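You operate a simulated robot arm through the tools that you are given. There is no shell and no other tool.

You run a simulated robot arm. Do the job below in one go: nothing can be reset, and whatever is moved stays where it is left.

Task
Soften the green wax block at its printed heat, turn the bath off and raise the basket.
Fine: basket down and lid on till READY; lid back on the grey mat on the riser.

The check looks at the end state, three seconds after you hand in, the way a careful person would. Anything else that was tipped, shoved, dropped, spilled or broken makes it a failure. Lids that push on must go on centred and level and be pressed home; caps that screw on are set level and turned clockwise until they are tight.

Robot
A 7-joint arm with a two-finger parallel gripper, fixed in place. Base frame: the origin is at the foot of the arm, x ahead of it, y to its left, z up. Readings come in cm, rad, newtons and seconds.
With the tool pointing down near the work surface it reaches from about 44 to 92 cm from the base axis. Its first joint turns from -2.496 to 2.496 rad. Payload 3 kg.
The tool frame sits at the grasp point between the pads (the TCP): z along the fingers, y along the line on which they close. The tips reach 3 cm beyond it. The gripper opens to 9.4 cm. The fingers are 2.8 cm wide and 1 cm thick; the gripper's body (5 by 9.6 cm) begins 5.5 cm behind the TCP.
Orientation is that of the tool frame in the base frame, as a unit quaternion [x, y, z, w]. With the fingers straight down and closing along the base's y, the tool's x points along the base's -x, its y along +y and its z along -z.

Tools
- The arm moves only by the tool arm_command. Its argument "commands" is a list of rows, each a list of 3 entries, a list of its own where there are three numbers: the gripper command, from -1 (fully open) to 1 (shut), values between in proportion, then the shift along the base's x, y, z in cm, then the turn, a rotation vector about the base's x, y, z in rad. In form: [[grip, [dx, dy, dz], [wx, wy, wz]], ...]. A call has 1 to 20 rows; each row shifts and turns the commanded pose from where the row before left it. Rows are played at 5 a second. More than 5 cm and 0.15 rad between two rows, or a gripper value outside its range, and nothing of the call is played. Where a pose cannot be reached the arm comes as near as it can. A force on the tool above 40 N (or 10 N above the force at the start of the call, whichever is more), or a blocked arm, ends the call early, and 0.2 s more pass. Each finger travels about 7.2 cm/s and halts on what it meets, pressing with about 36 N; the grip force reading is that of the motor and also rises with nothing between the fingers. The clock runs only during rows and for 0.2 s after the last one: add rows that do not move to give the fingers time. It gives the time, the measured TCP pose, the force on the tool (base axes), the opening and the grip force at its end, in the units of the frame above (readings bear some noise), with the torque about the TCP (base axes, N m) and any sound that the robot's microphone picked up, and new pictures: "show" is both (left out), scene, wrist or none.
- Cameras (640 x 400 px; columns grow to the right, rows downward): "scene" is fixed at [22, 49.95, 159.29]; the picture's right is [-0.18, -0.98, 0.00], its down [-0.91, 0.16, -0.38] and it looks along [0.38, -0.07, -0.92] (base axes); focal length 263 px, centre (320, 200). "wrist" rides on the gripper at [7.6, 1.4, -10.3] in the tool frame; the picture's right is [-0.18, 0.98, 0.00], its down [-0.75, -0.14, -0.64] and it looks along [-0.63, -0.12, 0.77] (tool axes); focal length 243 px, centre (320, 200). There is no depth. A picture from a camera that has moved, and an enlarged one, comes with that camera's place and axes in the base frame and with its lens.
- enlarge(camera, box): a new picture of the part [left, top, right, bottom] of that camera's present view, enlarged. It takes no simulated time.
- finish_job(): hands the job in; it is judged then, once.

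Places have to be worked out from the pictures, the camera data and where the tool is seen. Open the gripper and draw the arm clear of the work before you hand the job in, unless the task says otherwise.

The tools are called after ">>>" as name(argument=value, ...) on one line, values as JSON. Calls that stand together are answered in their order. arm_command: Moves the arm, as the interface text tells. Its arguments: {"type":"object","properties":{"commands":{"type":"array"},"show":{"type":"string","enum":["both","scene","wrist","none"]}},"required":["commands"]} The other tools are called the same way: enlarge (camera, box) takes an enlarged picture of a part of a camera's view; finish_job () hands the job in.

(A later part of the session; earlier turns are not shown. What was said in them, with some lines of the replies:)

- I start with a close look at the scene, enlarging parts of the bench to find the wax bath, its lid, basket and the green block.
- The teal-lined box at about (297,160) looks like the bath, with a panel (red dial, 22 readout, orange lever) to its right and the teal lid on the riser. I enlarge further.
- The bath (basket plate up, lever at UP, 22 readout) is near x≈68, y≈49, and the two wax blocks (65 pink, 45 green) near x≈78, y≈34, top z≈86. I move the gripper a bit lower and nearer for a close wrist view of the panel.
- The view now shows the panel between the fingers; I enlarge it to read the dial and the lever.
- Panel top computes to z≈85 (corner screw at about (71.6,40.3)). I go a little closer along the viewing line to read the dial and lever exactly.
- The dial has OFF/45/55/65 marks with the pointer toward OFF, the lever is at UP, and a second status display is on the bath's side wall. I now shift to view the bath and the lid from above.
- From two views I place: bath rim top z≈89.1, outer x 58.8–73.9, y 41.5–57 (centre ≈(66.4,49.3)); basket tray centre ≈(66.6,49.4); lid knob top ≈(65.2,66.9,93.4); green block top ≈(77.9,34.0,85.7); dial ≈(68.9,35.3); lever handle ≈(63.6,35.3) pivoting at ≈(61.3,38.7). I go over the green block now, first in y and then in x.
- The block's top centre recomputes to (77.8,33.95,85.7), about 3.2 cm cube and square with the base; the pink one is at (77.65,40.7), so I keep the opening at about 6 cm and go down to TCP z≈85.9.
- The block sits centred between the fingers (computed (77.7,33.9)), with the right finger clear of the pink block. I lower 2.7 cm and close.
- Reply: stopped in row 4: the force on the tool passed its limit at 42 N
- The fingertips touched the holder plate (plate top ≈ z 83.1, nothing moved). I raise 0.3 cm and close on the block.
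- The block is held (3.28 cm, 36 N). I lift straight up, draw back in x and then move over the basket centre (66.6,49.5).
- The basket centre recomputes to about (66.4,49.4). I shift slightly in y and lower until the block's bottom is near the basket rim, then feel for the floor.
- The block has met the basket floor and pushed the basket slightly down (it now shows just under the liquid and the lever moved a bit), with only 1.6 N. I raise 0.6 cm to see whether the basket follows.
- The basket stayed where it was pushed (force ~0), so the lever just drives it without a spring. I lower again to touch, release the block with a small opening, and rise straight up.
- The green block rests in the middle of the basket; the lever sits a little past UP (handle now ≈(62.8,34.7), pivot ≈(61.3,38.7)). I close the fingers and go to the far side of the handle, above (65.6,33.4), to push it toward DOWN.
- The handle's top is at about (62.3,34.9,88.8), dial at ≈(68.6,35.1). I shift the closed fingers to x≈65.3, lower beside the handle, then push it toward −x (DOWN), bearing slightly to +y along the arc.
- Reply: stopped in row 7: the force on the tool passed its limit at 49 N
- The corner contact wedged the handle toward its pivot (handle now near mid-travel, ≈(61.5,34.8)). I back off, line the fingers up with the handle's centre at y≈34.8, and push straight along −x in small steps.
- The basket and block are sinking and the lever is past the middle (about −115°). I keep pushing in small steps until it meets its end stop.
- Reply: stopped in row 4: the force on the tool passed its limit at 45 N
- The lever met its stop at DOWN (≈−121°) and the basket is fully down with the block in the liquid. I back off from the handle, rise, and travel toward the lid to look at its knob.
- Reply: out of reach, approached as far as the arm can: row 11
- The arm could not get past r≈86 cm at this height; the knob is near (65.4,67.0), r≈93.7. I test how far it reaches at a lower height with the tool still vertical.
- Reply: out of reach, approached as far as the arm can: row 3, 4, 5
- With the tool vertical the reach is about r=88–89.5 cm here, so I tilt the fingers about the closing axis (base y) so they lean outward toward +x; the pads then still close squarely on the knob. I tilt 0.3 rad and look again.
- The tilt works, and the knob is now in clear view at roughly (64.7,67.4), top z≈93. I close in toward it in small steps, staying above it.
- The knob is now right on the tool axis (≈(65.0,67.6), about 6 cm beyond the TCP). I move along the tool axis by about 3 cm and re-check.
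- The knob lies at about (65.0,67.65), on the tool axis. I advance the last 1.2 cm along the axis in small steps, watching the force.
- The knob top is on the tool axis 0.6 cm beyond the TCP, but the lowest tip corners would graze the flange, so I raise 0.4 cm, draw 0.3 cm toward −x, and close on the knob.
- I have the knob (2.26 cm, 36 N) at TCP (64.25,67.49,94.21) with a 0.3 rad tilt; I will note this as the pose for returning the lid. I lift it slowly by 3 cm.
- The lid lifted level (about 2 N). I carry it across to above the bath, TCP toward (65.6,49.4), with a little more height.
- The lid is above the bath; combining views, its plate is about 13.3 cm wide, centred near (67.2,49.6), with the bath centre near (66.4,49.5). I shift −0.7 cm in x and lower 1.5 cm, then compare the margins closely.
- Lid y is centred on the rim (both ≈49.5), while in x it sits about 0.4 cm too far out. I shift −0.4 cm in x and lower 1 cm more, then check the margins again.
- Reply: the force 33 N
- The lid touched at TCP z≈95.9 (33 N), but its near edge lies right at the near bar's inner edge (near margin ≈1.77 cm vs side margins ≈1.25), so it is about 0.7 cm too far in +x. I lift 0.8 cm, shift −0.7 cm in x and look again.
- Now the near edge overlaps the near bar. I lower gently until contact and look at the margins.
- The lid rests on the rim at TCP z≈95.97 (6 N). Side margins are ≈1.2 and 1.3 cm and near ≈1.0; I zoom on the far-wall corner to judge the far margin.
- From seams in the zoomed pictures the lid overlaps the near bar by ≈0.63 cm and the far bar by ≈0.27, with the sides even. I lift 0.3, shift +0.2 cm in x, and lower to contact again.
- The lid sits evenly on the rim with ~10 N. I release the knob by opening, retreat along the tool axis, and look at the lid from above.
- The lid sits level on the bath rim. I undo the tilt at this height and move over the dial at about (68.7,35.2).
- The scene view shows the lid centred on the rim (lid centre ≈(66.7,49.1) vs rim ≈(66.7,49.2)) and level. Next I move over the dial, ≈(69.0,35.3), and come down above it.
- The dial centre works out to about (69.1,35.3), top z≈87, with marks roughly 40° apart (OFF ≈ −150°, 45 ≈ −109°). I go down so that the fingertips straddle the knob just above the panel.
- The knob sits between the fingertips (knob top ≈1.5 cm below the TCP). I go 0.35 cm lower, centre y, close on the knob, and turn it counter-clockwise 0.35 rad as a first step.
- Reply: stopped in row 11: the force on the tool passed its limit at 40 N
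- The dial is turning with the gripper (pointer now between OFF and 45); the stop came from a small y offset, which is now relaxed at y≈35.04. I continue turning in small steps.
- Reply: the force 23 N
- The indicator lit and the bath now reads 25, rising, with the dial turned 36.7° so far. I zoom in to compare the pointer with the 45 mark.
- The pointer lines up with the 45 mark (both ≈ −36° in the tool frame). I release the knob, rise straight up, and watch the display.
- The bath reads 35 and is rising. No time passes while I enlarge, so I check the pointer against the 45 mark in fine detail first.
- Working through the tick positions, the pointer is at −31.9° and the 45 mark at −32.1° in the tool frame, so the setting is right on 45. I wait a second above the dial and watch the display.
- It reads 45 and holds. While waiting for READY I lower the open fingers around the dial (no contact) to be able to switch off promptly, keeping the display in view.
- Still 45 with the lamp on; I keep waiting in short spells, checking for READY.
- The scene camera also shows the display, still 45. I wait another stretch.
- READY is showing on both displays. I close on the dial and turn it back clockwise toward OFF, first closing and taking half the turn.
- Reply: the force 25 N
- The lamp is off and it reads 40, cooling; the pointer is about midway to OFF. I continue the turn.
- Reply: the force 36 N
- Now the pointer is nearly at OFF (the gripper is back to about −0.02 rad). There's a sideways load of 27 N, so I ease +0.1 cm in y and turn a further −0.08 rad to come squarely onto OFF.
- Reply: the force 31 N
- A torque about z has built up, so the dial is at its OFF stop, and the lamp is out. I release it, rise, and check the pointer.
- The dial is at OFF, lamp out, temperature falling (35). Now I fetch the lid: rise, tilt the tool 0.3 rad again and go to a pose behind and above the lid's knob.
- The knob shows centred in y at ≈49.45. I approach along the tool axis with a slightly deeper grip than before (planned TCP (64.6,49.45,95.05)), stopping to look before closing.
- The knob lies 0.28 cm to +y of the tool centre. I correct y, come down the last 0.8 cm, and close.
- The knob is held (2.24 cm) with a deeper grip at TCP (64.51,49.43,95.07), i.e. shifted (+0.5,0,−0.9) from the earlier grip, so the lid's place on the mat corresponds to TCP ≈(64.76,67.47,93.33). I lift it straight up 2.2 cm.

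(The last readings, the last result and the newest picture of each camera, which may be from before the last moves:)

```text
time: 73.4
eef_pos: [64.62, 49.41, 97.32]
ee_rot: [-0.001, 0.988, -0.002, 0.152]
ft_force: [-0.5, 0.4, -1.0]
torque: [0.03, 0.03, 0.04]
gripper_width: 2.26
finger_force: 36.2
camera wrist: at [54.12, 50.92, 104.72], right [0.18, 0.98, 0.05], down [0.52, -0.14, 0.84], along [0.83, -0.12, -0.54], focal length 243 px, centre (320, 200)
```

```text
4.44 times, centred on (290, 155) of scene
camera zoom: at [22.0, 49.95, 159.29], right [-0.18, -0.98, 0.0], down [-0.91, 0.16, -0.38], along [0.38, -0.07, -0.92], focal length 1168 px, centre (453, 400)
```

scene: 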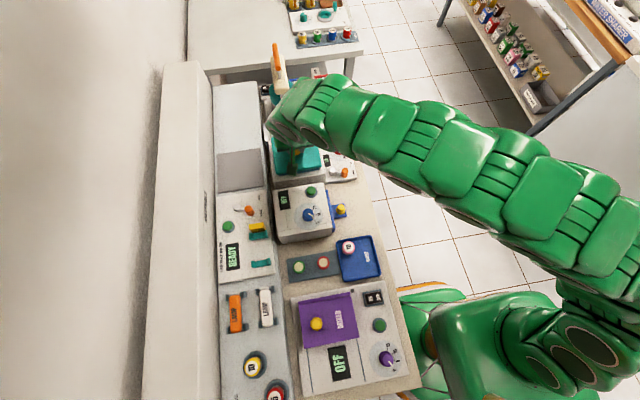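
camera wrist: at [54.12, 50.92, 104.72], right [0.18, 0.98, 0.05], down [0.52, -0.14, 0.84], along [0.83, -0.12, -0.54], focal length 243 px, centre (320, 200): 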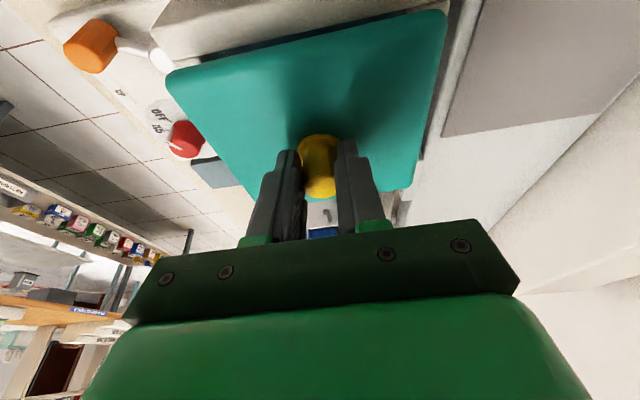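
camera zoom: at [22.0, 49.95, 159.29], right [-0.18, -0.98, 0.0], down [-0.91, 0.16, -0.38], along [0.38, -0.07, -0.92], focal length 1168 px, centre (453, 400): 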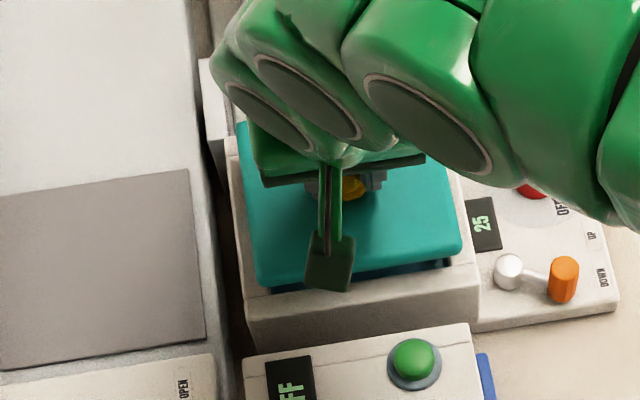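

The lid is up and level. I carry it toward the mat in y, easing down a little once clear of the bath.

>>> arm_command(commands=[[0.8, [0, 1.5, 0], [0, 0, 0]], [0.8, [0, 2.5, 0], [0, 0, 0]], [0.8, [0, 3, 0], [0, 0, 0]], [0.8, [0, 3, 0], [0, 0, 0]], [0.8, [0.05, 3, -0.3], [0, 0, 0]], [0.8, [0.1, 2.5, -0.5], [0, 0, 0]], [0.8, [0, 1.5, -0.4], [0, 0, 0]], [0.8, [0, 0.7, -0.3], [0, 0, 0]], [0.8, [0, 0, 0], [0, 0, 0]], [0.8, [0, 0, 0], [0, 0, 0]]])

>>> enlarge(camera="wrist", box=[140, 0, 480, 240])

>>> enlarge(camera="scene", box=[200, 110, 320, 200])

```text
time: 75.6
eef_pos: [64.58, 66.95, 95.58]
ee_rot: [0.001, 0.988, -0.003, 0.153]
ft_force: [-0.8, 0.5, -0.2]
torque: [0.0, 0.0, -0.02]
gripper_width: 2.25
finger_force: 35.7
camera wrist: at [54.2, 68.51, 103.02], right [0.18, 0.98, 0.05], down [0.53, -0.14, 0.84], along [0.83, -0.12, -0.54], focal length 243 px, centre (320, 200)
```

scene: 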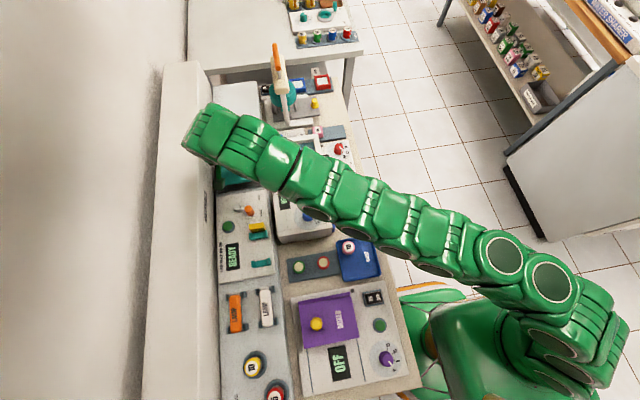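
wrist: 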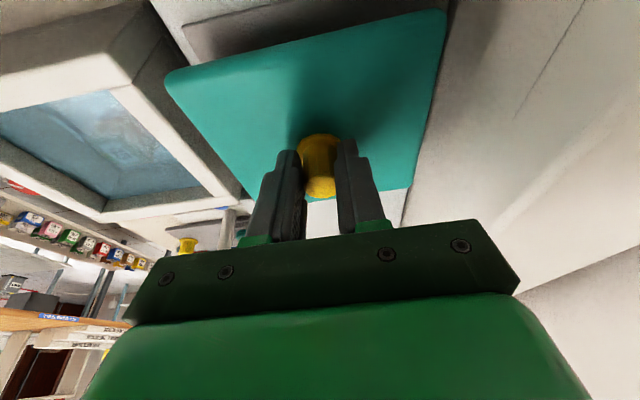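

```text
1.67 times, centred on (310, 120) of wrist
camera zoom: at [54.2, 68.51, 103.02], right [0.18, 0.98, 0.05], down [0.53, -0.14, 0.84], along [0.83, -0.12, -0.54], focal length 404 px, centre (337, 333)
```

zoom: 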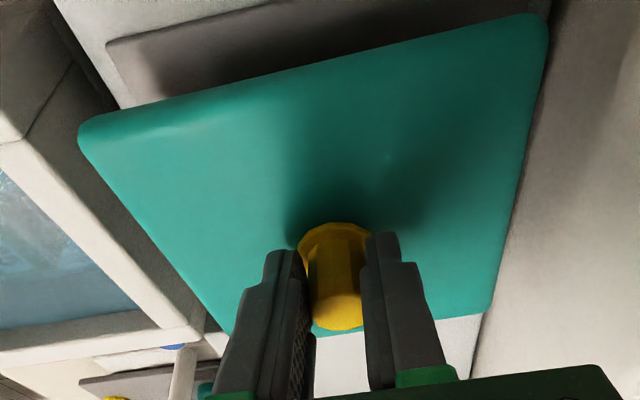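

```text
4.44 times, centred on (260, 155) of scene
camera zoom: at [22.0, 49.95, 159.29], right [-0.18, -0.98, 0.0], down [-0.91, 0.16, -0.38], along [0.38, -0.07, -0.92], focal length 1168 px, centre (587, 400)
```

zoom: 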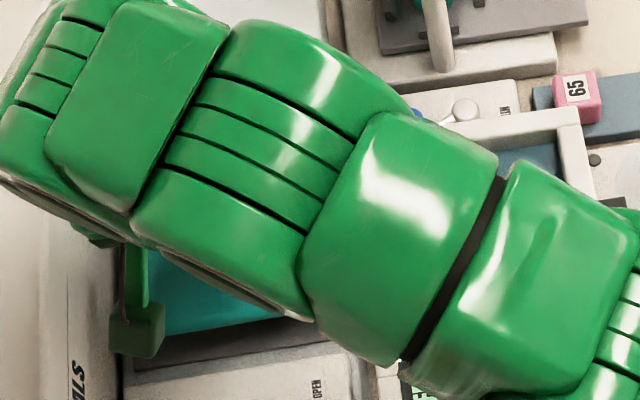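

The lid is over the mat, 2.2 cm high. I shift the remaining (+0.2,+0.5) cm and lower to just above the mat, then compare with the original picture.

>>> arm_command(commands=[[0.8, [0.1, 0.3, -0.3], [0, 0, 0]], [0.8, [0.05, 0.2, -0.5], [0, 0, 0]], [0.8, [0, 0, -0.5], [0, 0, 0]], [0.8, [0, 0, -0.4], [0, 0, 0]], [0.8, [0, 0, 0], [0, 0, 0]], [0.8, [0, 0, 0], [0, 0, 0]]], show="wrist")

>>> enlarge(camera="wrist", box=[140, 0, 480, 240])

```text
time: 77.0
eef_pos: [64.66, 67.45, 93.96]
ee_rot: [0.0, 0.989, -0.003, 0.151]
ft_force: [-0.7, 0.4, -0.8]
torque: [0.03, 0.0, -0.02]
gripper_width: 2.26
finger_force: 36.4
camera wrist: at [54.32, 69.05, 101.43], right [0.18, 0.98, 0.05], down [0.53, -0.14, 0.84], along [0.83, -0.12, -0.54], focal length 243 px, centre (320, 200)
```

wrist: 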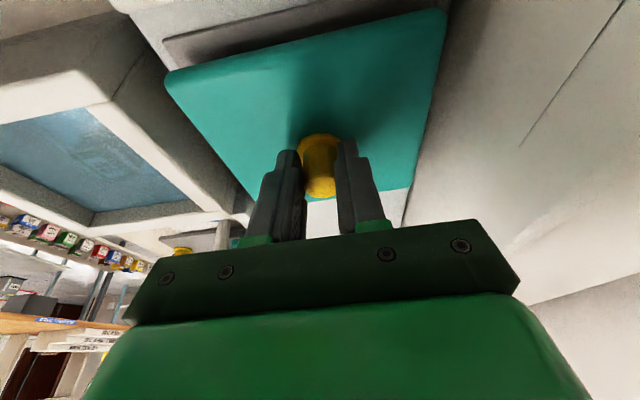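

```text
1.67 times, centred on (310, 120) of wrist
camera zoom: at [54.32, 69.05, 101.43], right [0.18, 0.98, 0.05], down [0.53, -0.14, 0.84], along [0.83, -0.12, -0.54], focal length 404 px, centre (337, 333)
```

zoom: 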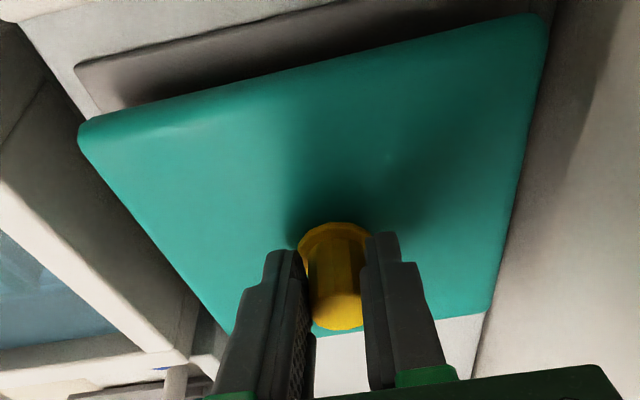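

The mat/lid offset in view extrapolates to the same as at the start. I lower the last 0.6 cm gently to contact.

>>> arm_command(commands=[[0.8, [0, 0, -0.3], [0, 0, 0]], [0.8, [0, 0, -0.2], [0, 0, 0]], [0.8, [0, 0, -0.1], [0, 0, 0]], [0.8, [0, 0, 0], [0, 0, 0]]], show="wrist")

>>> enlarge(camera="wrist", box=[140, 0, 480, 240])

```text
time: 78.0
eef_pos: [64.8, 67.55, 93.43]
ee_rot: [0.0, 0.988, -0.003, 0.152]
ft_force: [-0.1, -0.1, -1.1]
torque: [-0.03, 0.04, -0.05]
gripper_width: 2.24
finger_force: 36.5
camera wrist: at [54.33, 69.06, 100.91], right [0.18, 0.98, 0.05], down [0.53, -0.14, 0.84], along [0.83, -0.12, -0.54], focal length 243 px, centre (320, 200)
```

wrist: 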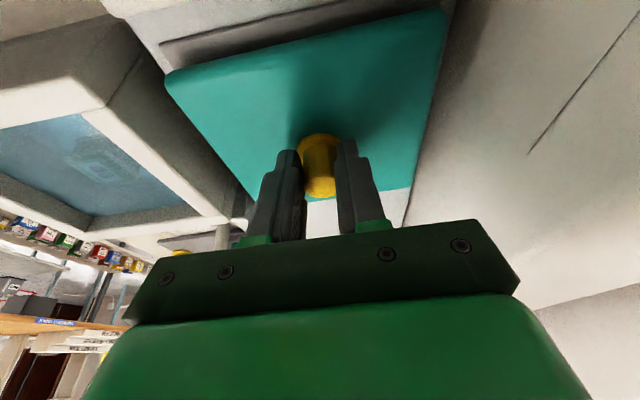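

```text
1.67 times, centred on (310, 120) of wrist
camera zoom: at [54.33, 69.06, 100.91], right [0.18, 0.98, 0.05], down [0.53, -0.14, 0.84], along [0.83, -0.12, -0.54], focal length 404 px, centre (337, 333)
```

zoom: 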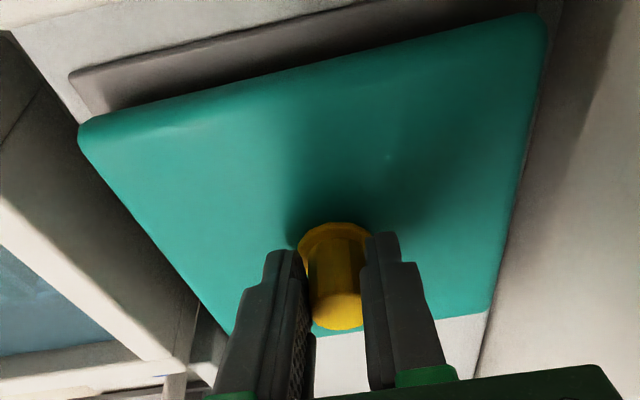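

Not yet touching (force −1 N). I lower a further 0.25 cm in small steps.

>>> arm_command(commands=[[0.8, [0, 0, -0.1], [0, 0, 0]], [0.8, [0, 0, -0.1], [0, 0, 0]], [0.8, [0, 0, 0], [0, 0, 0]]], show="none")

```text
time: 78.8
eef_pos: [64.64, 67.58, 93.29]
ee_rot: [0.001, 0.988, -0.002, 0.152]
ft_force: [-0.4, 0.5, 0.2]
torque: [0.06, -0.02, 0.01]
gripper_width: 2.22
finger_force: 36.0
```

Force is near zero, starting to touch. One more small step down.

>>> arm_command(commands=[[0.8, [0, 0, -0.1], [0, 0, 0]], [0.8, [0, 0, 0], [0, 0, 0]], [0.8, [0, 0, 0], [0, 0, 0]]], show="wrist")

>>> enlarge(camera="wrist", box=[140, 0, 480, 240])

```text
time: 79.6
eef_pos: [64.78, 67.6, 93.15]
ee_rot: [0.001, 0.988, -0.002, 0.153]
ft_force: [0.0, -0.4, 13.5]
torque: [0.4, -0.08, -0.01]
gripper_width: 2.28
finger_force: 36.3
camera wrist: at [54.31, 69.07, 100.69], right [0.18, 0.98, 0.05], down [0.52, -0.14, 0.84], along [0.83, -0.12, -0.54], focal length 243 px, centre (320, 200)
```

wrist: 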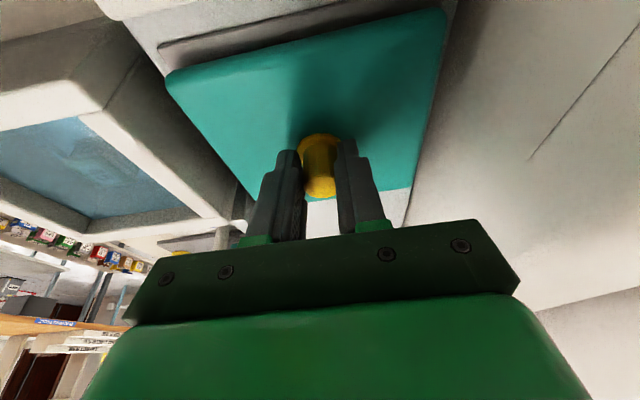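

```text
1.67 times, centred on (310, 120) of wrist
camera zoom: at [54.31, 69.07, 100.69], right [0.18, 0.98, 0.05], down [0.52, -0.14, 0.84], along [0.83, -0.12, -0.54], focal length 404 px, centre (337, 333)
```

zoom: 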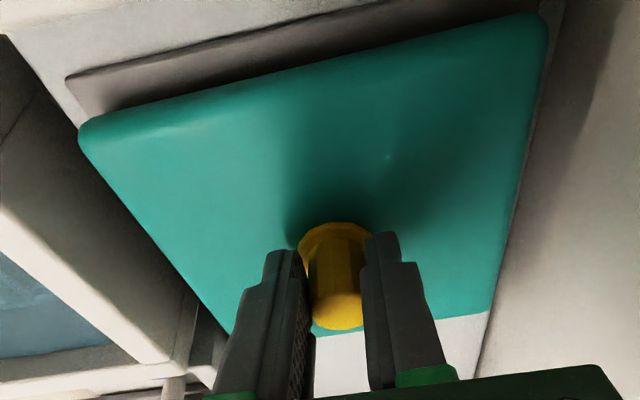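

The lid is down on the mat (13.5 N), with the same mat margin in view as at the start. I open the fingers and back off along the tool axis.

>>> arm_command(commands=[[0.8, [0, 0, 0.08], [0, 0, 0]], [0.3, [0, 0, 0], [0, 0, 0]], [0.0, [0, 0, 0], [0, 0, 0]], [0.0, [0, 0, 0], [0, 0, 0]], [0.0, [-0.3, 0, 1], [0, 0, 0]], [0.0, [-0.6, 0, 2], [0, 0, 0]], [0.0, [-0.6, -0.5, 2], [0, 0, 0]], [0.0, [-1, -2, 2], [0, 0, 0]], [0.0, [-1, -3, 1], [0, 0, 0]], [0.0, [0, 0, 0], [0, 0, 0]]])

>>> enlarge(camera="wrist", box=[200, 0, 520, 240])

```text
time: 81.8
eef_pos: [61.35, 61.98, 101.1]
ee_rot: [0.001, 0.988, -0.002, 0.153]
ft_force: [0.7, -0.4, -0.5]
torque: [0.03, 0.0, -0.05]
gripper_width: 4.72
finger_force: 0.1
camera wrist: at [50.93, 63.51, 108.57], right [0.18, 0.98, 0.05], down [0.53, -0.14, 0.84], along [0.83, -0.12, -0.54], focal length 243 px, centre (320, 200)
```

scene: 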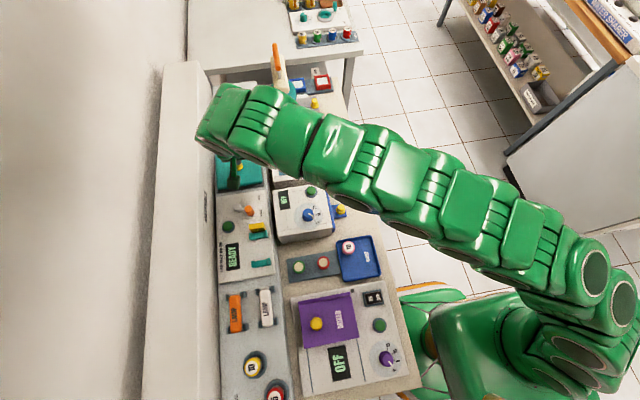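
wrist: 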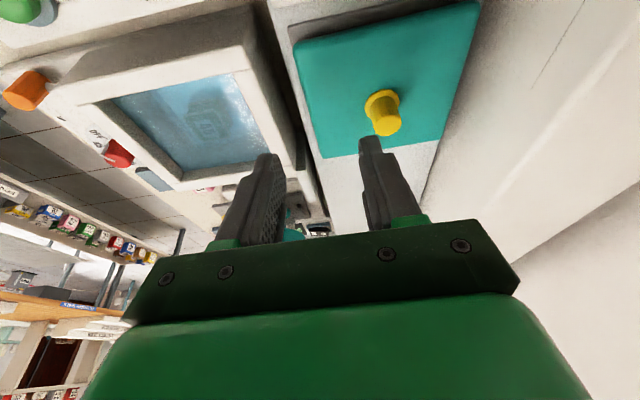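

```text
1.67 times, centred on (360, 120) of wrist
camera zoom: at [50.93, 63.51, 108.57], right [0.18, 0.98, 0.05], down [0.53, -0.14, 0.84], along [0.83, -0.12, -0.54], focal length 404 px, centre (253, 333)
```

zoom: 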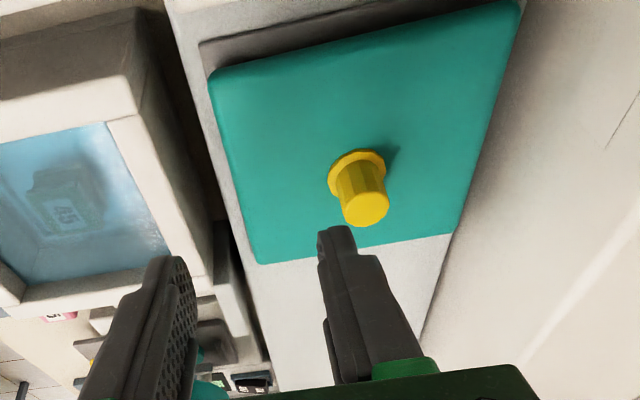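

The lid rests squarely on the grey mat and the block is visible in the bath. Next I close the fingers, undo the tilt and go to the near side of the lever handle (at ≈(59.35,35.5)), above (56.4,34.8).

>>> arm_command(commands=[[0.0, [-0.5, -3, 1], [0, 0, 0]], [1, [-0.5, -4, 0], [0, 0.1, 0]], [1, [-0.5, -4, 0], [0, 0.1, 0]], [1, [-0.5, -4, 0], [0, 0.1, 0]], [1, [-0.5, -4, 0], [0, 0, 0]], [1, [-0.5, -4, 0], [0, 0, 0]], [1, [-0.5, -3, 0], [0, 0, 0]], [1, [-0.5, -1.2, -1.5], [0, 0, 0]], [1, [-0.5, 0, -2], [0, 0, 0]], [1, [0, 0, 0], [0, 0, 0]]])

>>> enlarge(camera="wrist", box=[200, 20, 460, 240])

>>> enlarge(camera="scene", box=[200, 115, 370, 215])

```text
time: 84.0
eef_pos: [56.77, 34.79, 98.75]
ee_rot: [0.0, 1.0, -0.003, 0.003]
ft_force: [-0.2, 0.4, 0.5]
torque: [-0.02, -0.01, -0.02]
gripper_width: 0.0
finger_force: 33.3
camera wrist: at [49.1, 36.31, 108.94], right [0.18, 0.98, 0.0], down [0.75, -0.14, 0.65], along [0.64, -0.12, -0.76], focal length 243 px, centre (320, 200)
```

scene: 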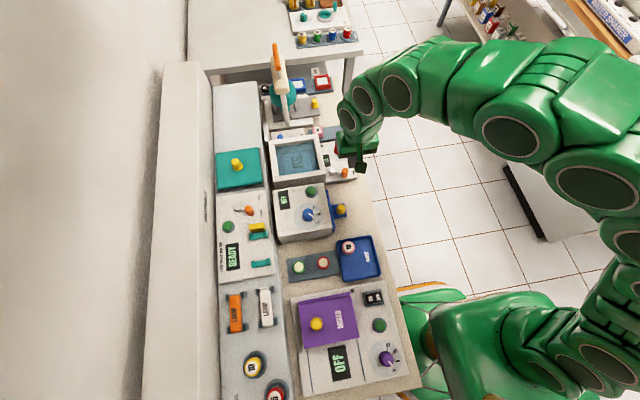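
wrist: 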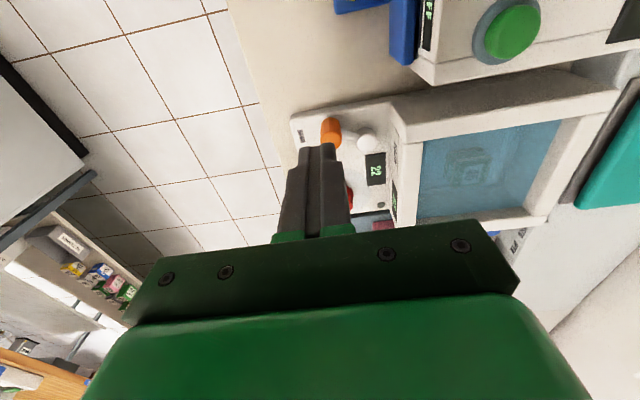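

```text
1.82 times, centred on (330, 130) of wrist
camera zoom: at [49.1, 36.31, 108.94], right [0.18, 0.98, 0.0], down [0.75, -0.14, 0.65], along [0.64, -0.12, -0.76], focal length 441 px, centre (302, 327)
```

zoom: 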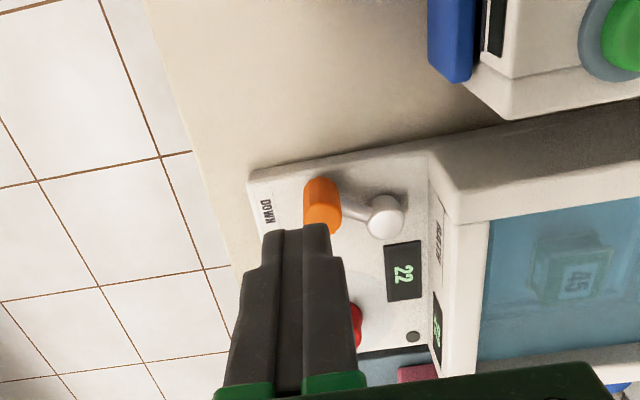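

```text
3.76 times, centred on (285, 165) of scene
camera zoom: at [22.0, 49.95, 159.29], right [-0.18, -0.98, 0.0], down [-0.91, 0.16, -0.38], along [0.38, -0.07, -0.92], focal length 989 px, centre (452, 332)
```

zoom: 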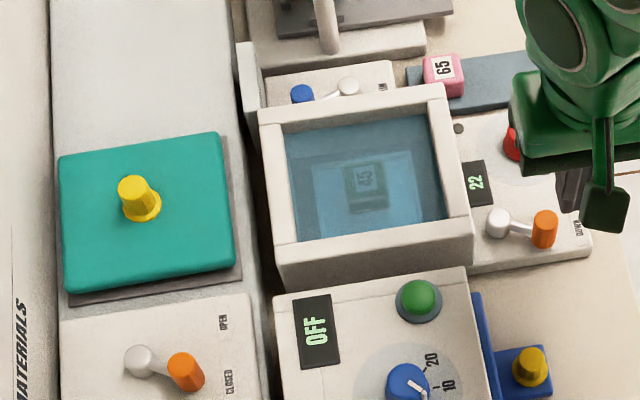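

The lever handle is at about (59.0,35.5), so I draw back 0.9 cm in x to clear it before going down, then push toward +x in small steps.

>>> arm_command(commands=[[1, [-0.9, 0.1, 0], [0, 0, 0]], [1, [0, 0, -3], [0, 0, 0]], [1, [0, 0, -3], [0, 0, 0]], [1, [0, 0, -2], [0, 0, 0]], [1, [0, 0, -1.2], [0, 0, 0]], [1, [0, 0, 0], [0, 0, 0]]])

>>> enlarge(camera="wrist", box=[200, 20, 460, 240])

>>> enlarge(camera="scene", box=[280, 130, 370, 200])

```text
time: 85.4
eef_pos: [55.72, 34.97, 89.52]
ee_rot: [0.0, 1.0, -0.002, 0.002]
ft_force: [0.9, 0.1, 0.2]
torque: [0.01, 0.01, 0.01]
gripper_width: 0.01
finger_force: 32.9
camera wrist: at [48.11, 36.54, 99.75], right [0.18, 0.98, 0.0], down [0.75, -0.14, 0.65], along [0.64, -0.12, -0.76], focal length 243 px, centre (320, 200)
```

scene: 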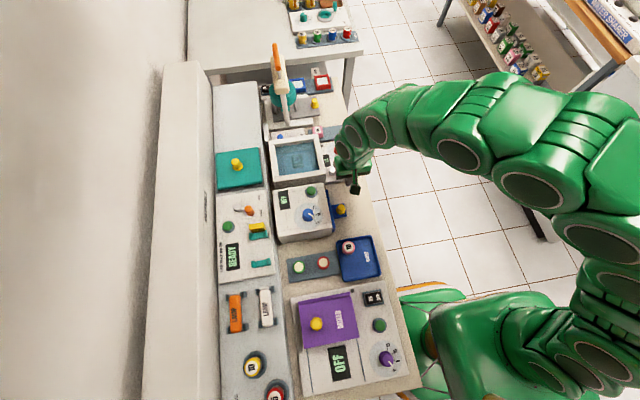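
wrist: 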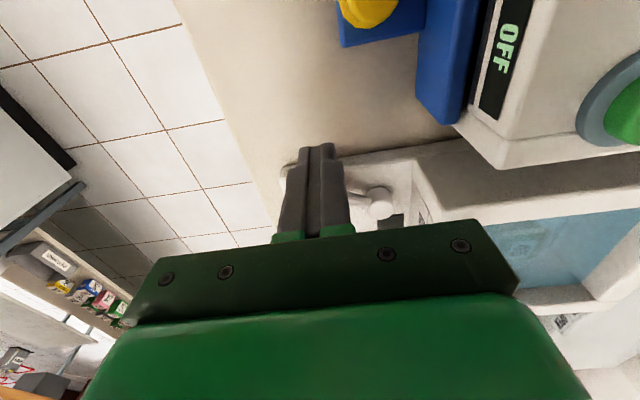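

```text
1.82 times, centred on (330, 130) of wrist
camera zoom: at [48.11, 36.54, 99.75], right [0.18, 0.98, 0.0], down [0.75, -0.14, 0.65], along [0.64, -0.12, -0.76], focal length 441 px, centre (302, 327)
```

zoom: 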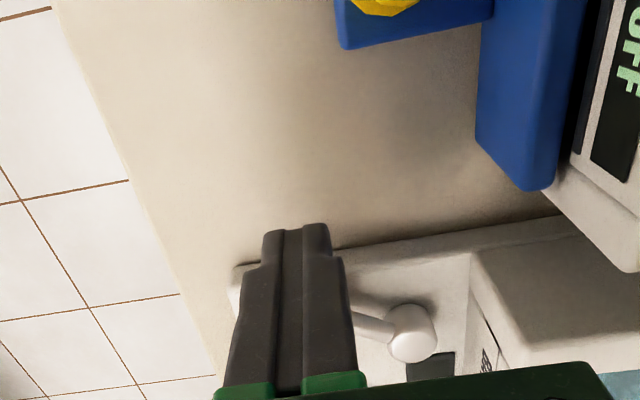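

```text
5.71 times, centred on (325, 165) of scene
camera zoom: at [22.0, 49.95, 159.29], right [-0.18, -0.98, 0.0], down [-0.91, 0.16, -0.38], along [0.38, -0.07, -0.92], focal length 1502 px, centre (291, 400)
```

zoom: 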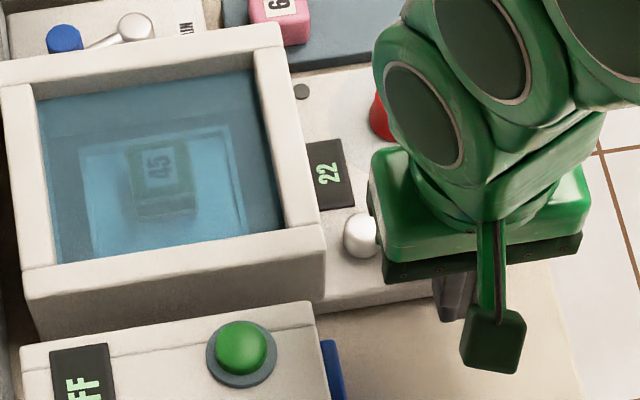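

Fingers are in front of the handle. I push along +x in 0.4 cm steps and watch the lever and the basket.

>>> arm_command(commands=[[1, [0.4, 0, 0], [0, 0, 0]], [1, [0.4, 0, 0], [0, 0, 0]], [1, [0.4, -0.05, 0], [0, 0, 0]], [1, [0.4, -0.05, 0], [0, 0, 0]], [1, [0.4, -0.05, 0], [0, 0, 0]], [1, [0.4, -0.05, 0], [0, 0, 0]], [1, [0.4, 0, 0], [0, 0, 0]], [1, [0.4, 0, 0], [0, 0, 0]], [1, [0.4, 0, 0], [0, 0, 0]], [1, [0, 0, 0], [0, 0, 0]]])

>>> enlarge(camera="wrist", box=[200, 20, 460, 240])

>>> enlarge(camera="scene", box=[280, 130, 370, 200])

```text
time: 87.6
eef_pos: [59.39, 34.72, 89.34]
ee_rot: [0.0, 1.0, -0.002, 0.003]
ft_force: [-1.6, -1.8, -0.6]
torque: [-0.02, 0.04, 0.02]
gripper_width: 0.0
finger_force: 32.9
camera wrist: at [51.76, 36.32, 99.6], right [0.18, 0.98, 0.0], down [0.75, -0.14, 0.65], along [0.64, -0.12, -0.76], focal length 243 px, centre (320, 200)
```

scene: 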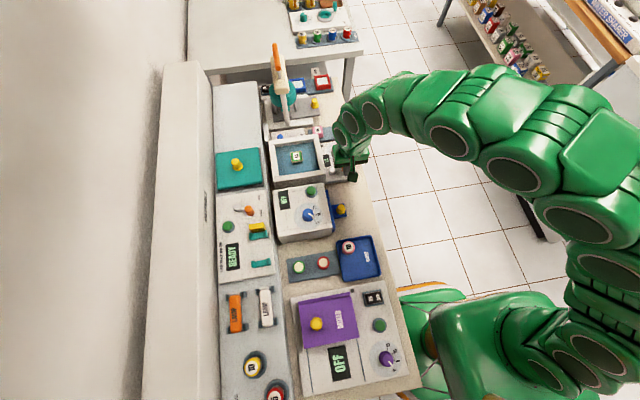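
wrist: 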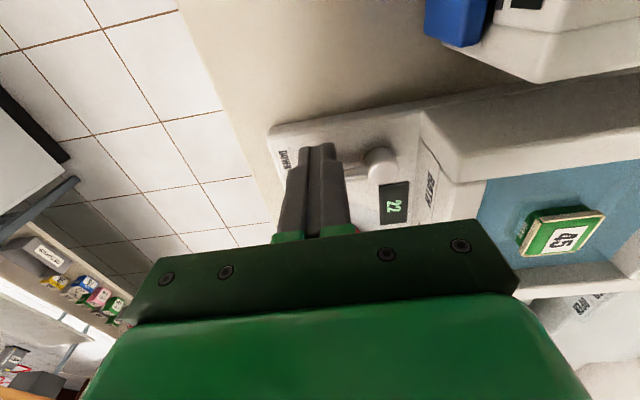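

```text
1.82 times, centred on (330, 130) of wrist
camera zoom: at [51.76, 36.32, 99.6], right [0.18, 0.98, 0.0], down [0.75, -0.14, 0.65], along [0.64, -0.12, -0.76], focal length 441 px, centre (302, 327)
```

zoom: 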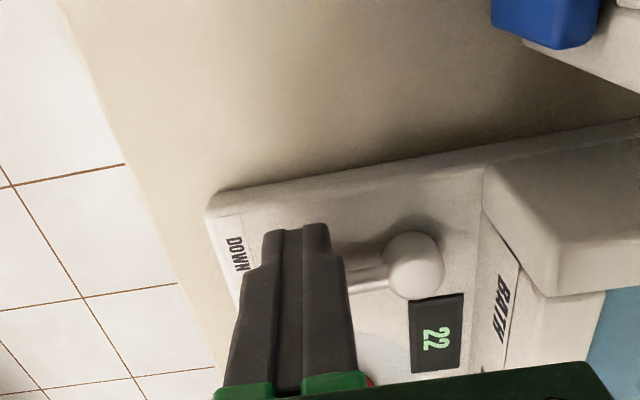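

```text
5.71 times, centred on (325, 165) of scene
camera zoom: at [22.0, 49.95, 159.29], right [-0.18, -0.98, 0.0], down [-0.91, 0.16, -0.38], along [0.38, -0.07, -0.92], focal length 1502 px, centre (291, 400)
```

zoom: 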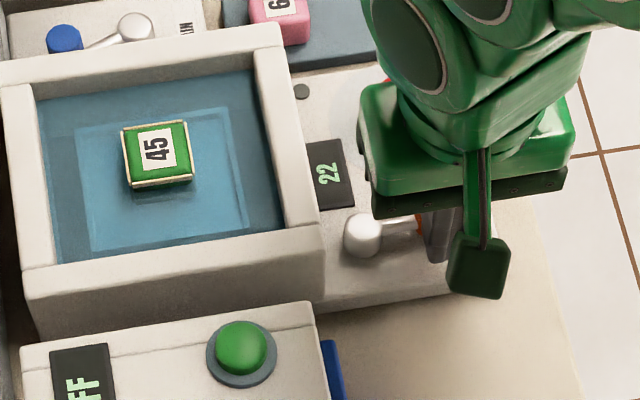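

The basket is rising and the block (now looking softened) is emerging. I push on until the lever meets its UP stop.

>>> arm_command(commands=[[1, [0.35, 0, 0], [0, 0, 0]], [1, [0.35, 0, 0], [0, 0, 0]], [1, [0.3, 0, 0], [0, 0, 0]], [1, [0.3, 0, 0], [0, 0, 0]], [1, [0.25, 0, 0], [0, 0, 0]], [1, [0.25, 0, 0], [0, 0, 0]], [1, [0, 0, 0], [0, 0, 0]]])

>>> enlarge(camera="wrist", box=[200, 20, 460, 240])

>>> enlarge(camera="scene", box=[280, 130, 370, 200])

```text
time: 89.2
eef_pos: [61.28, 34.67, 89.53]
ee_rot: [0.0, 1.0, -0.001, 0.002]
ft_force: [1.1, 0.8, -0.3]
torque: [0.0, 0.02, 0.01]
gripper_width: 0.0
finger_force: 33.1
camera wrist: at [53.53, 36.24, 99.66], right [0.18, 0.98, 0.0], down [0.75, -0.14, 0.65], along [0.64, -0.12, -0.76], focal length 243 px, centre (320, 200)
```

scene: 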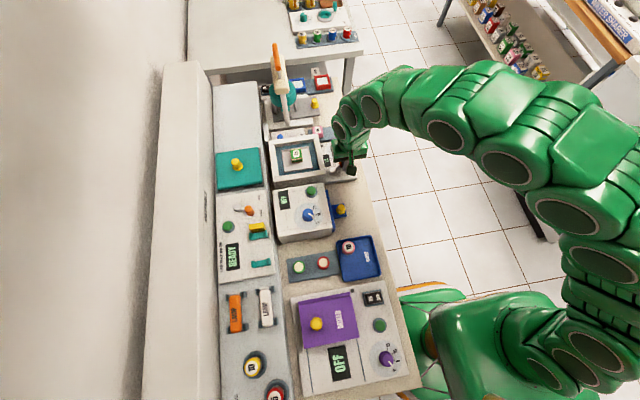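
wrist: 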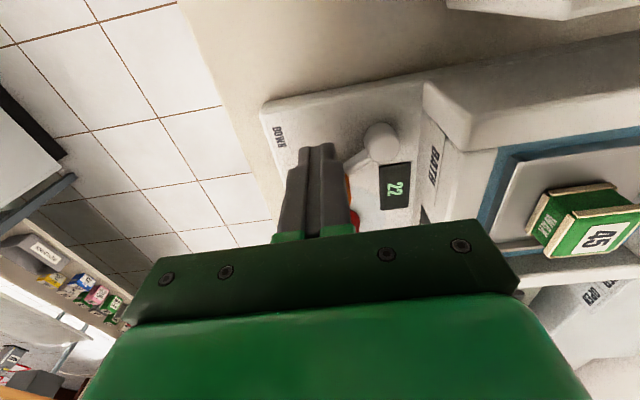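

```text
1.82 times, centred on (330, 130) of wrist
camera zoom: at [53.53, 36.24, 99.66], right [0.18, 0.98, 0.0], down [0.75, -0.14, 0.65], along [0.64, -0.12, -0.76], focal length 441 px, centre (302, 327)
```

zoom: 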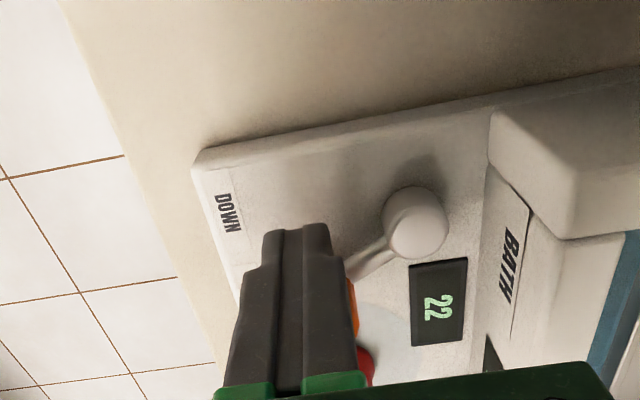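

```text
5.71 times, centred on (325, 165) of scene
camera zoom: at [22.0, 49.95, 159.29], right [-0.18, -0.98, 0.0], down [-0.91, 0.16, -0.38], along [0.38, -0.07, -0.92], focal length 1502 px, centre (291, 400)
```

zoom: 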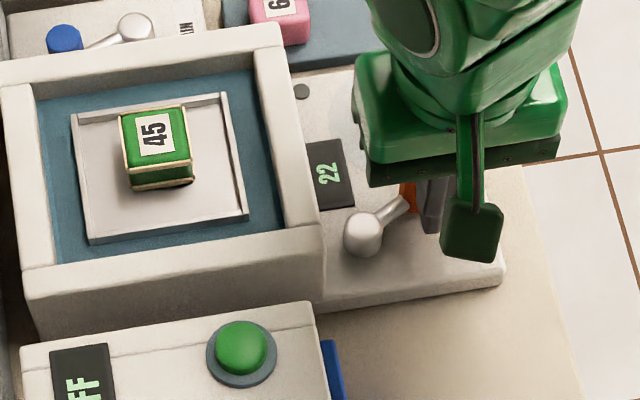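

The basket is clear of the liquid with the block on it, and the lever is near UP with no stop felt yet. I nudge a little further until it meets the stop.

>>> arm_command(commands=[[1, [0.2, 0, 0], [0, 0, 0]], [1, [0.2, 0, 0], [0, 0, 0]], [1, [0.15, 0, 0], [0, 0, 0]], [1, [0, 0, 0], [0, 0, 0]]])

>>> enlarge(camera="scene", box=[280, 130, 370, 200])

```text
time: 89.9
eef_pos: [61.44, 34.94, 89.38]
ee_rot: [-0.001, 1.0, -0.004, -0.001]
ft_force: [-13.9, -4.4, 2.6]
torque: [-0.2, 0.22, -0.01]
gripper_width: 0.0
finger_force: 33.0
stopped in row 3: the force on the tool passed its limit at 45 N (the readings are from after the stop); the commanded pose is now the measured one
camera wrist: at [53.73, 36.3, 99.63], right [0.18, 0.98, -0.01], down [0.76, -0.13, 0.64], along [0.63, -0.12, -0.77], focal length 243 px, centre (320, 200)
```

scene: 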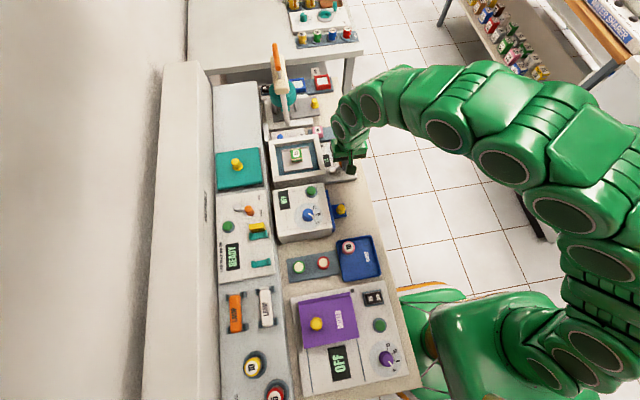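
wrist: 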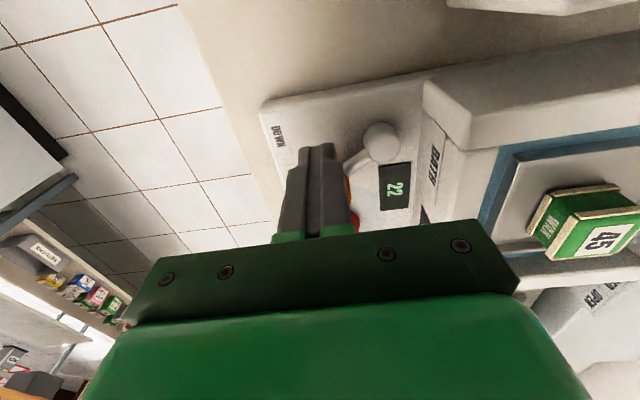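

```text
5.71 times, centred on (325, 165) of scene
camera zoom: at [22.0, 49.95, 159.29], right [-0.18, -0.98, 0.0], down [-0.91, 0.16, -0.38], along [0.38, -0.07, -0.92], focal length 1502 px, centre (291, 400)
```

zoom: 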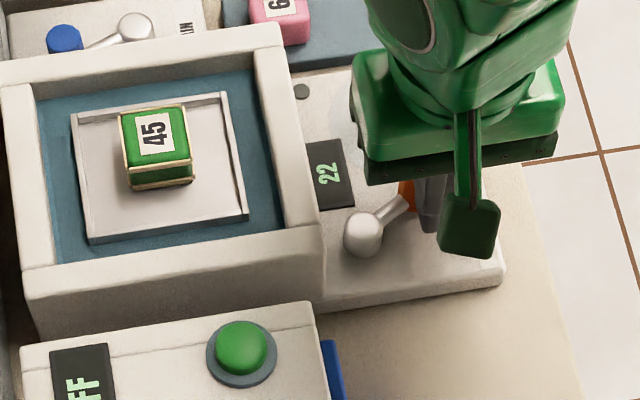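

The lever is hard at its UP stop. I back off from the handle, rise, and draw the arm clear while opening the gripper.

>>> arm_command(commands=[[1, [-0.5, 0, 0], [0, 0, 0]], [1, [-0.5, -0.2, 0], [0, 0, 0]], [1, [-0.3, 0, 2], [0, 0, 0]], [1, [-0.5, 0, 4], [0, 0, 0]], [0, [-1, 0, 4.5], [0, 0, 0]], [-1, [-3, -1, 4], [0, 0, 0]], [-1, [-3, -2, 3], [0, 0, 0]], [-1, [-3, -3, 3], [0, 0, 0]], [-1, [0, -4, 1], [0, 0, 0]], [-1, [0, -4, 0], [0, 0, 0]], [-1, [0, -4, 0], [0, 0, 0]], [-1, [0, 0, 0], [0, 0, 0]]])

>>> enlarge(camera="scene", box=[200, 110, 370, 210])

>>> enlarge(camera="scene", box=[300, 115, 360, 185])

>>> enlarge(camera="scene", box=[265, 130, 325, 190])

```text
refused: row 6 steps farther than a row can; nothing moved
```

```text
3.76 times, centred on (285, 160) of scene
camera zoom: at [22.0, 49.95, 159.29], right [-0.18, -0.98, 0.0], down [-0.91, 0.16, -0.38], along [0.38, -0.07, -0.92], focal length 989 px, centre (452, 351)
```

zoom: 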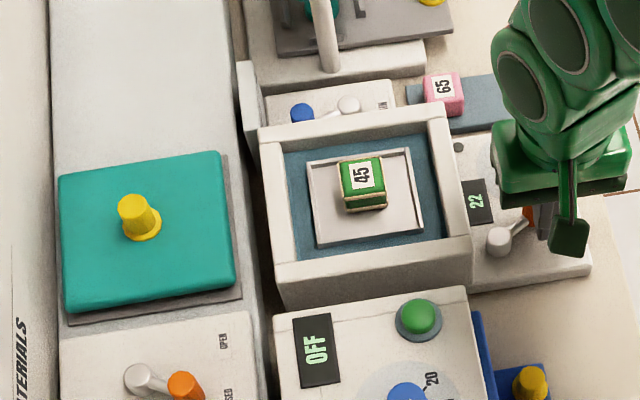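

```text
5.71 times, centred on (330, 150) of scene
camera zoom: at [22.0, 49.95, 159.29], right [-0.18, -0.98, 0.0], down [-0.91, 0.16, -0.38], along [0.38, -0.07, -0.92], focal length 1502 px, centre (263, 486)
```

zoom: 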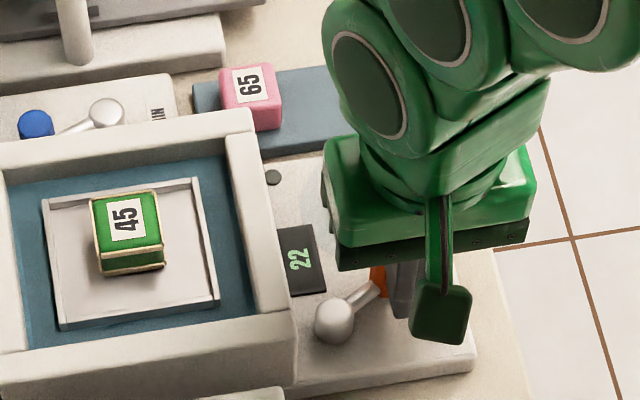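

```text
6.67 times, centred on (295, 160) of scene
camera zoom: at [22.0, 49.95, 159.29], right [-0.18, -0.98, 0.0], down [-0.91, 0.16, -0.38], along [0.38, -0.07, -0.92], focal length 1752 px, centre (487, 467)
```

zoom: 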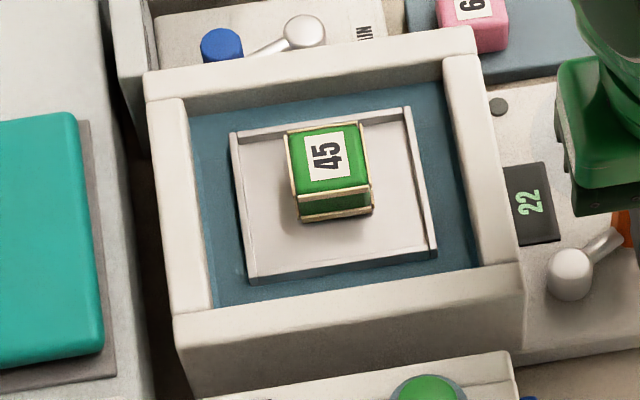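

The retreat was refused because one row stepped too far; nothing moved. The basket is up with the softened block in it and the lid is on the mat. I repeat the retreat with shorter rows.

>>> arm_command(commands=[[1, [-0.5, 0, 0], [0, 0, 0]], [1, [-0.5, -0.2, 0], [0, 0, 0]], [1, [-0.3, 0, 2], [0, 0, 0]], [1, [-0.5, 0, 3], [0, 0, 0]], [0, [-1, 0, 3.5], [0, 0, 0]], [-1, [-2, -1, 3], [0, 0, 0]], [-1, [-2, -2, 3], [0, 0, 0]], [-1, [-2, -3, 2], [0, 0, 0]], [-1, [0, -4, 1], [0, 0, 0]], [-1, [0, -4, 0], [0, 0, 0]], [-1, [0, -4, 0], [0, 0, 0]], [-1, [0, 0, 0], [0, 0, 0]]])

>>> enlarge(camera="scene", box=[200, 110, 370, 210])

>>> enlarge(camera="scene", box=[300, 115, 360, 185])

>>> enlarge(camera="scene", box=[205, 60, 345, 160])

```text
time: 92.5
eef_pos: [52.74, 16.39, 107.01]
ee_rot: [-0.001, 1.0, -0.003, 0.0]
ft_force: [0.4, -0.9, -0.4]
torque: [0.01, -0.03, -0.01]
gripper_width: 9.39
finger_force: 0.0
camera wrist: at [45.11, 17.83, 117.16], right [0.18, 0.98, -0.01], down [0.75, -0.14, 0.64], along [0.63, -0.12, -0.77], focal length 243 px, centre (320, 200)
```

scene: 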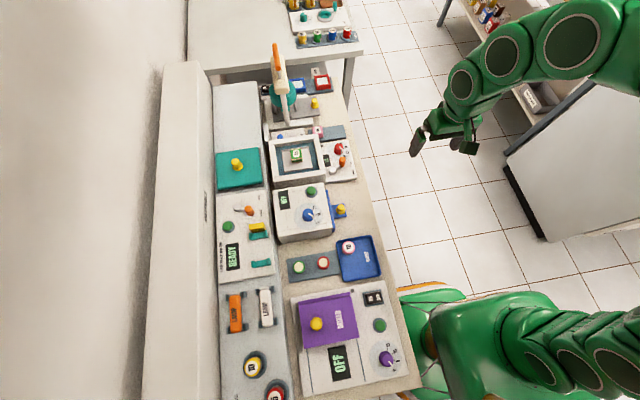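
wrist: 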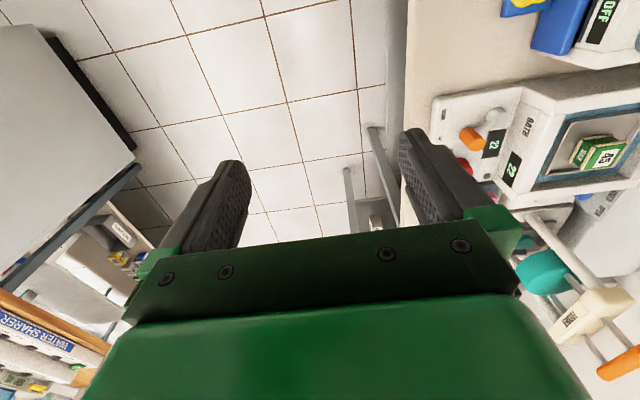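

```text
3.76 times, centred on (285, 160) of scene
camera zoom: at [22.0, 49.95, 159.29], right [-0.18, -0.98, 0.0], down [-0.91, 0.16, -0.38], along [0.38, -0.07, -0.92], focal length 989 px, centre (452, 351)
```

zoom: 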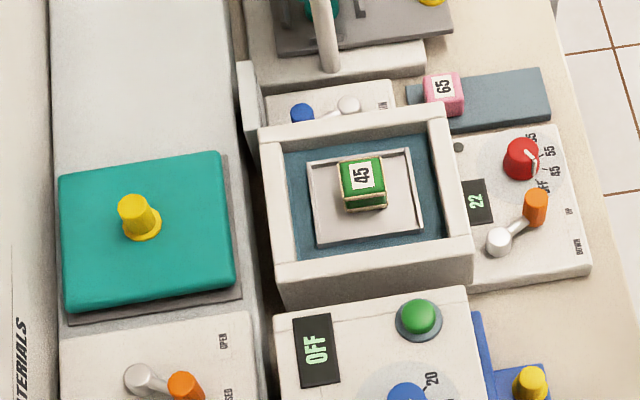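

```text
5.71 times, centred on (330, 150) of scene
camera zoom: at [22.0, 49.95, 159.29], right [-0.18, -0.98, 0.0], down [-0.91, 0.16, -0.38], along [0.38, -0.07, -0.92], focal length 1502 px, centre (263, 486)
```

zoom: 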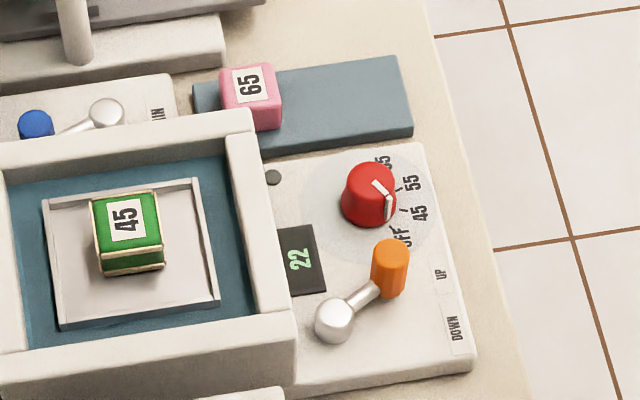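

```text
4.00 times, centred on (275, 110) of scene
camera zoom: at [22.0, 49.95, 159.29], right [-0.18, -0.98, 0.0], down [-0.91, 0.16, -0.38], along [0.38, -0.07, -0.92], focal length 1051 px, centre (500, 560)
```

zoom: 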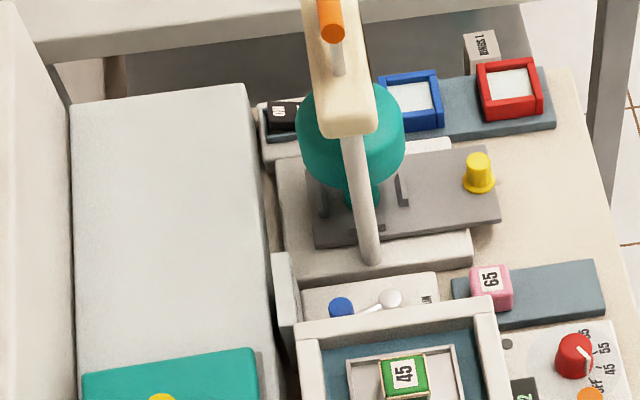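

Final state: dial at OFF with the lamp out, lever at UP, basket raised with the softened green block on it. The lid is level on the grey mat, everything else is undisturbed, and the gripper is open and clear. I hand in.

>>> finish_job()

```text
The job is handed in.
```

The green wax block is softened at 45, the bath is off and the basket is raised with the block in it. I've handed the job in, but I don't have the result of the check.

- **Softening:** the basket was down and the lid on before I turned the dial to 45. I left it until both displays read READY. The block's edges look different now it is out, which I take as softened.
- **Bath:** the dial is back at its OFF stop, the lamp is out and the display reads 22, as at the start.
- **Basket:** the lever is hard against its UP stop. The block sits on the basket, clear of the liquid.
- **Lid:** it is level on the grey mat on the riser, in about the same spot it started from.
- **Arm:** the gripper is open and drawn clear of the bench.

Two force stops came from contact. The fingertips touched the block holder once while picking the block up, and the fingers wedged briefly against the lever handle. Nothing looked moved afterwards. When I first set the block in, it also pushed the basket partway down before I used the lever.
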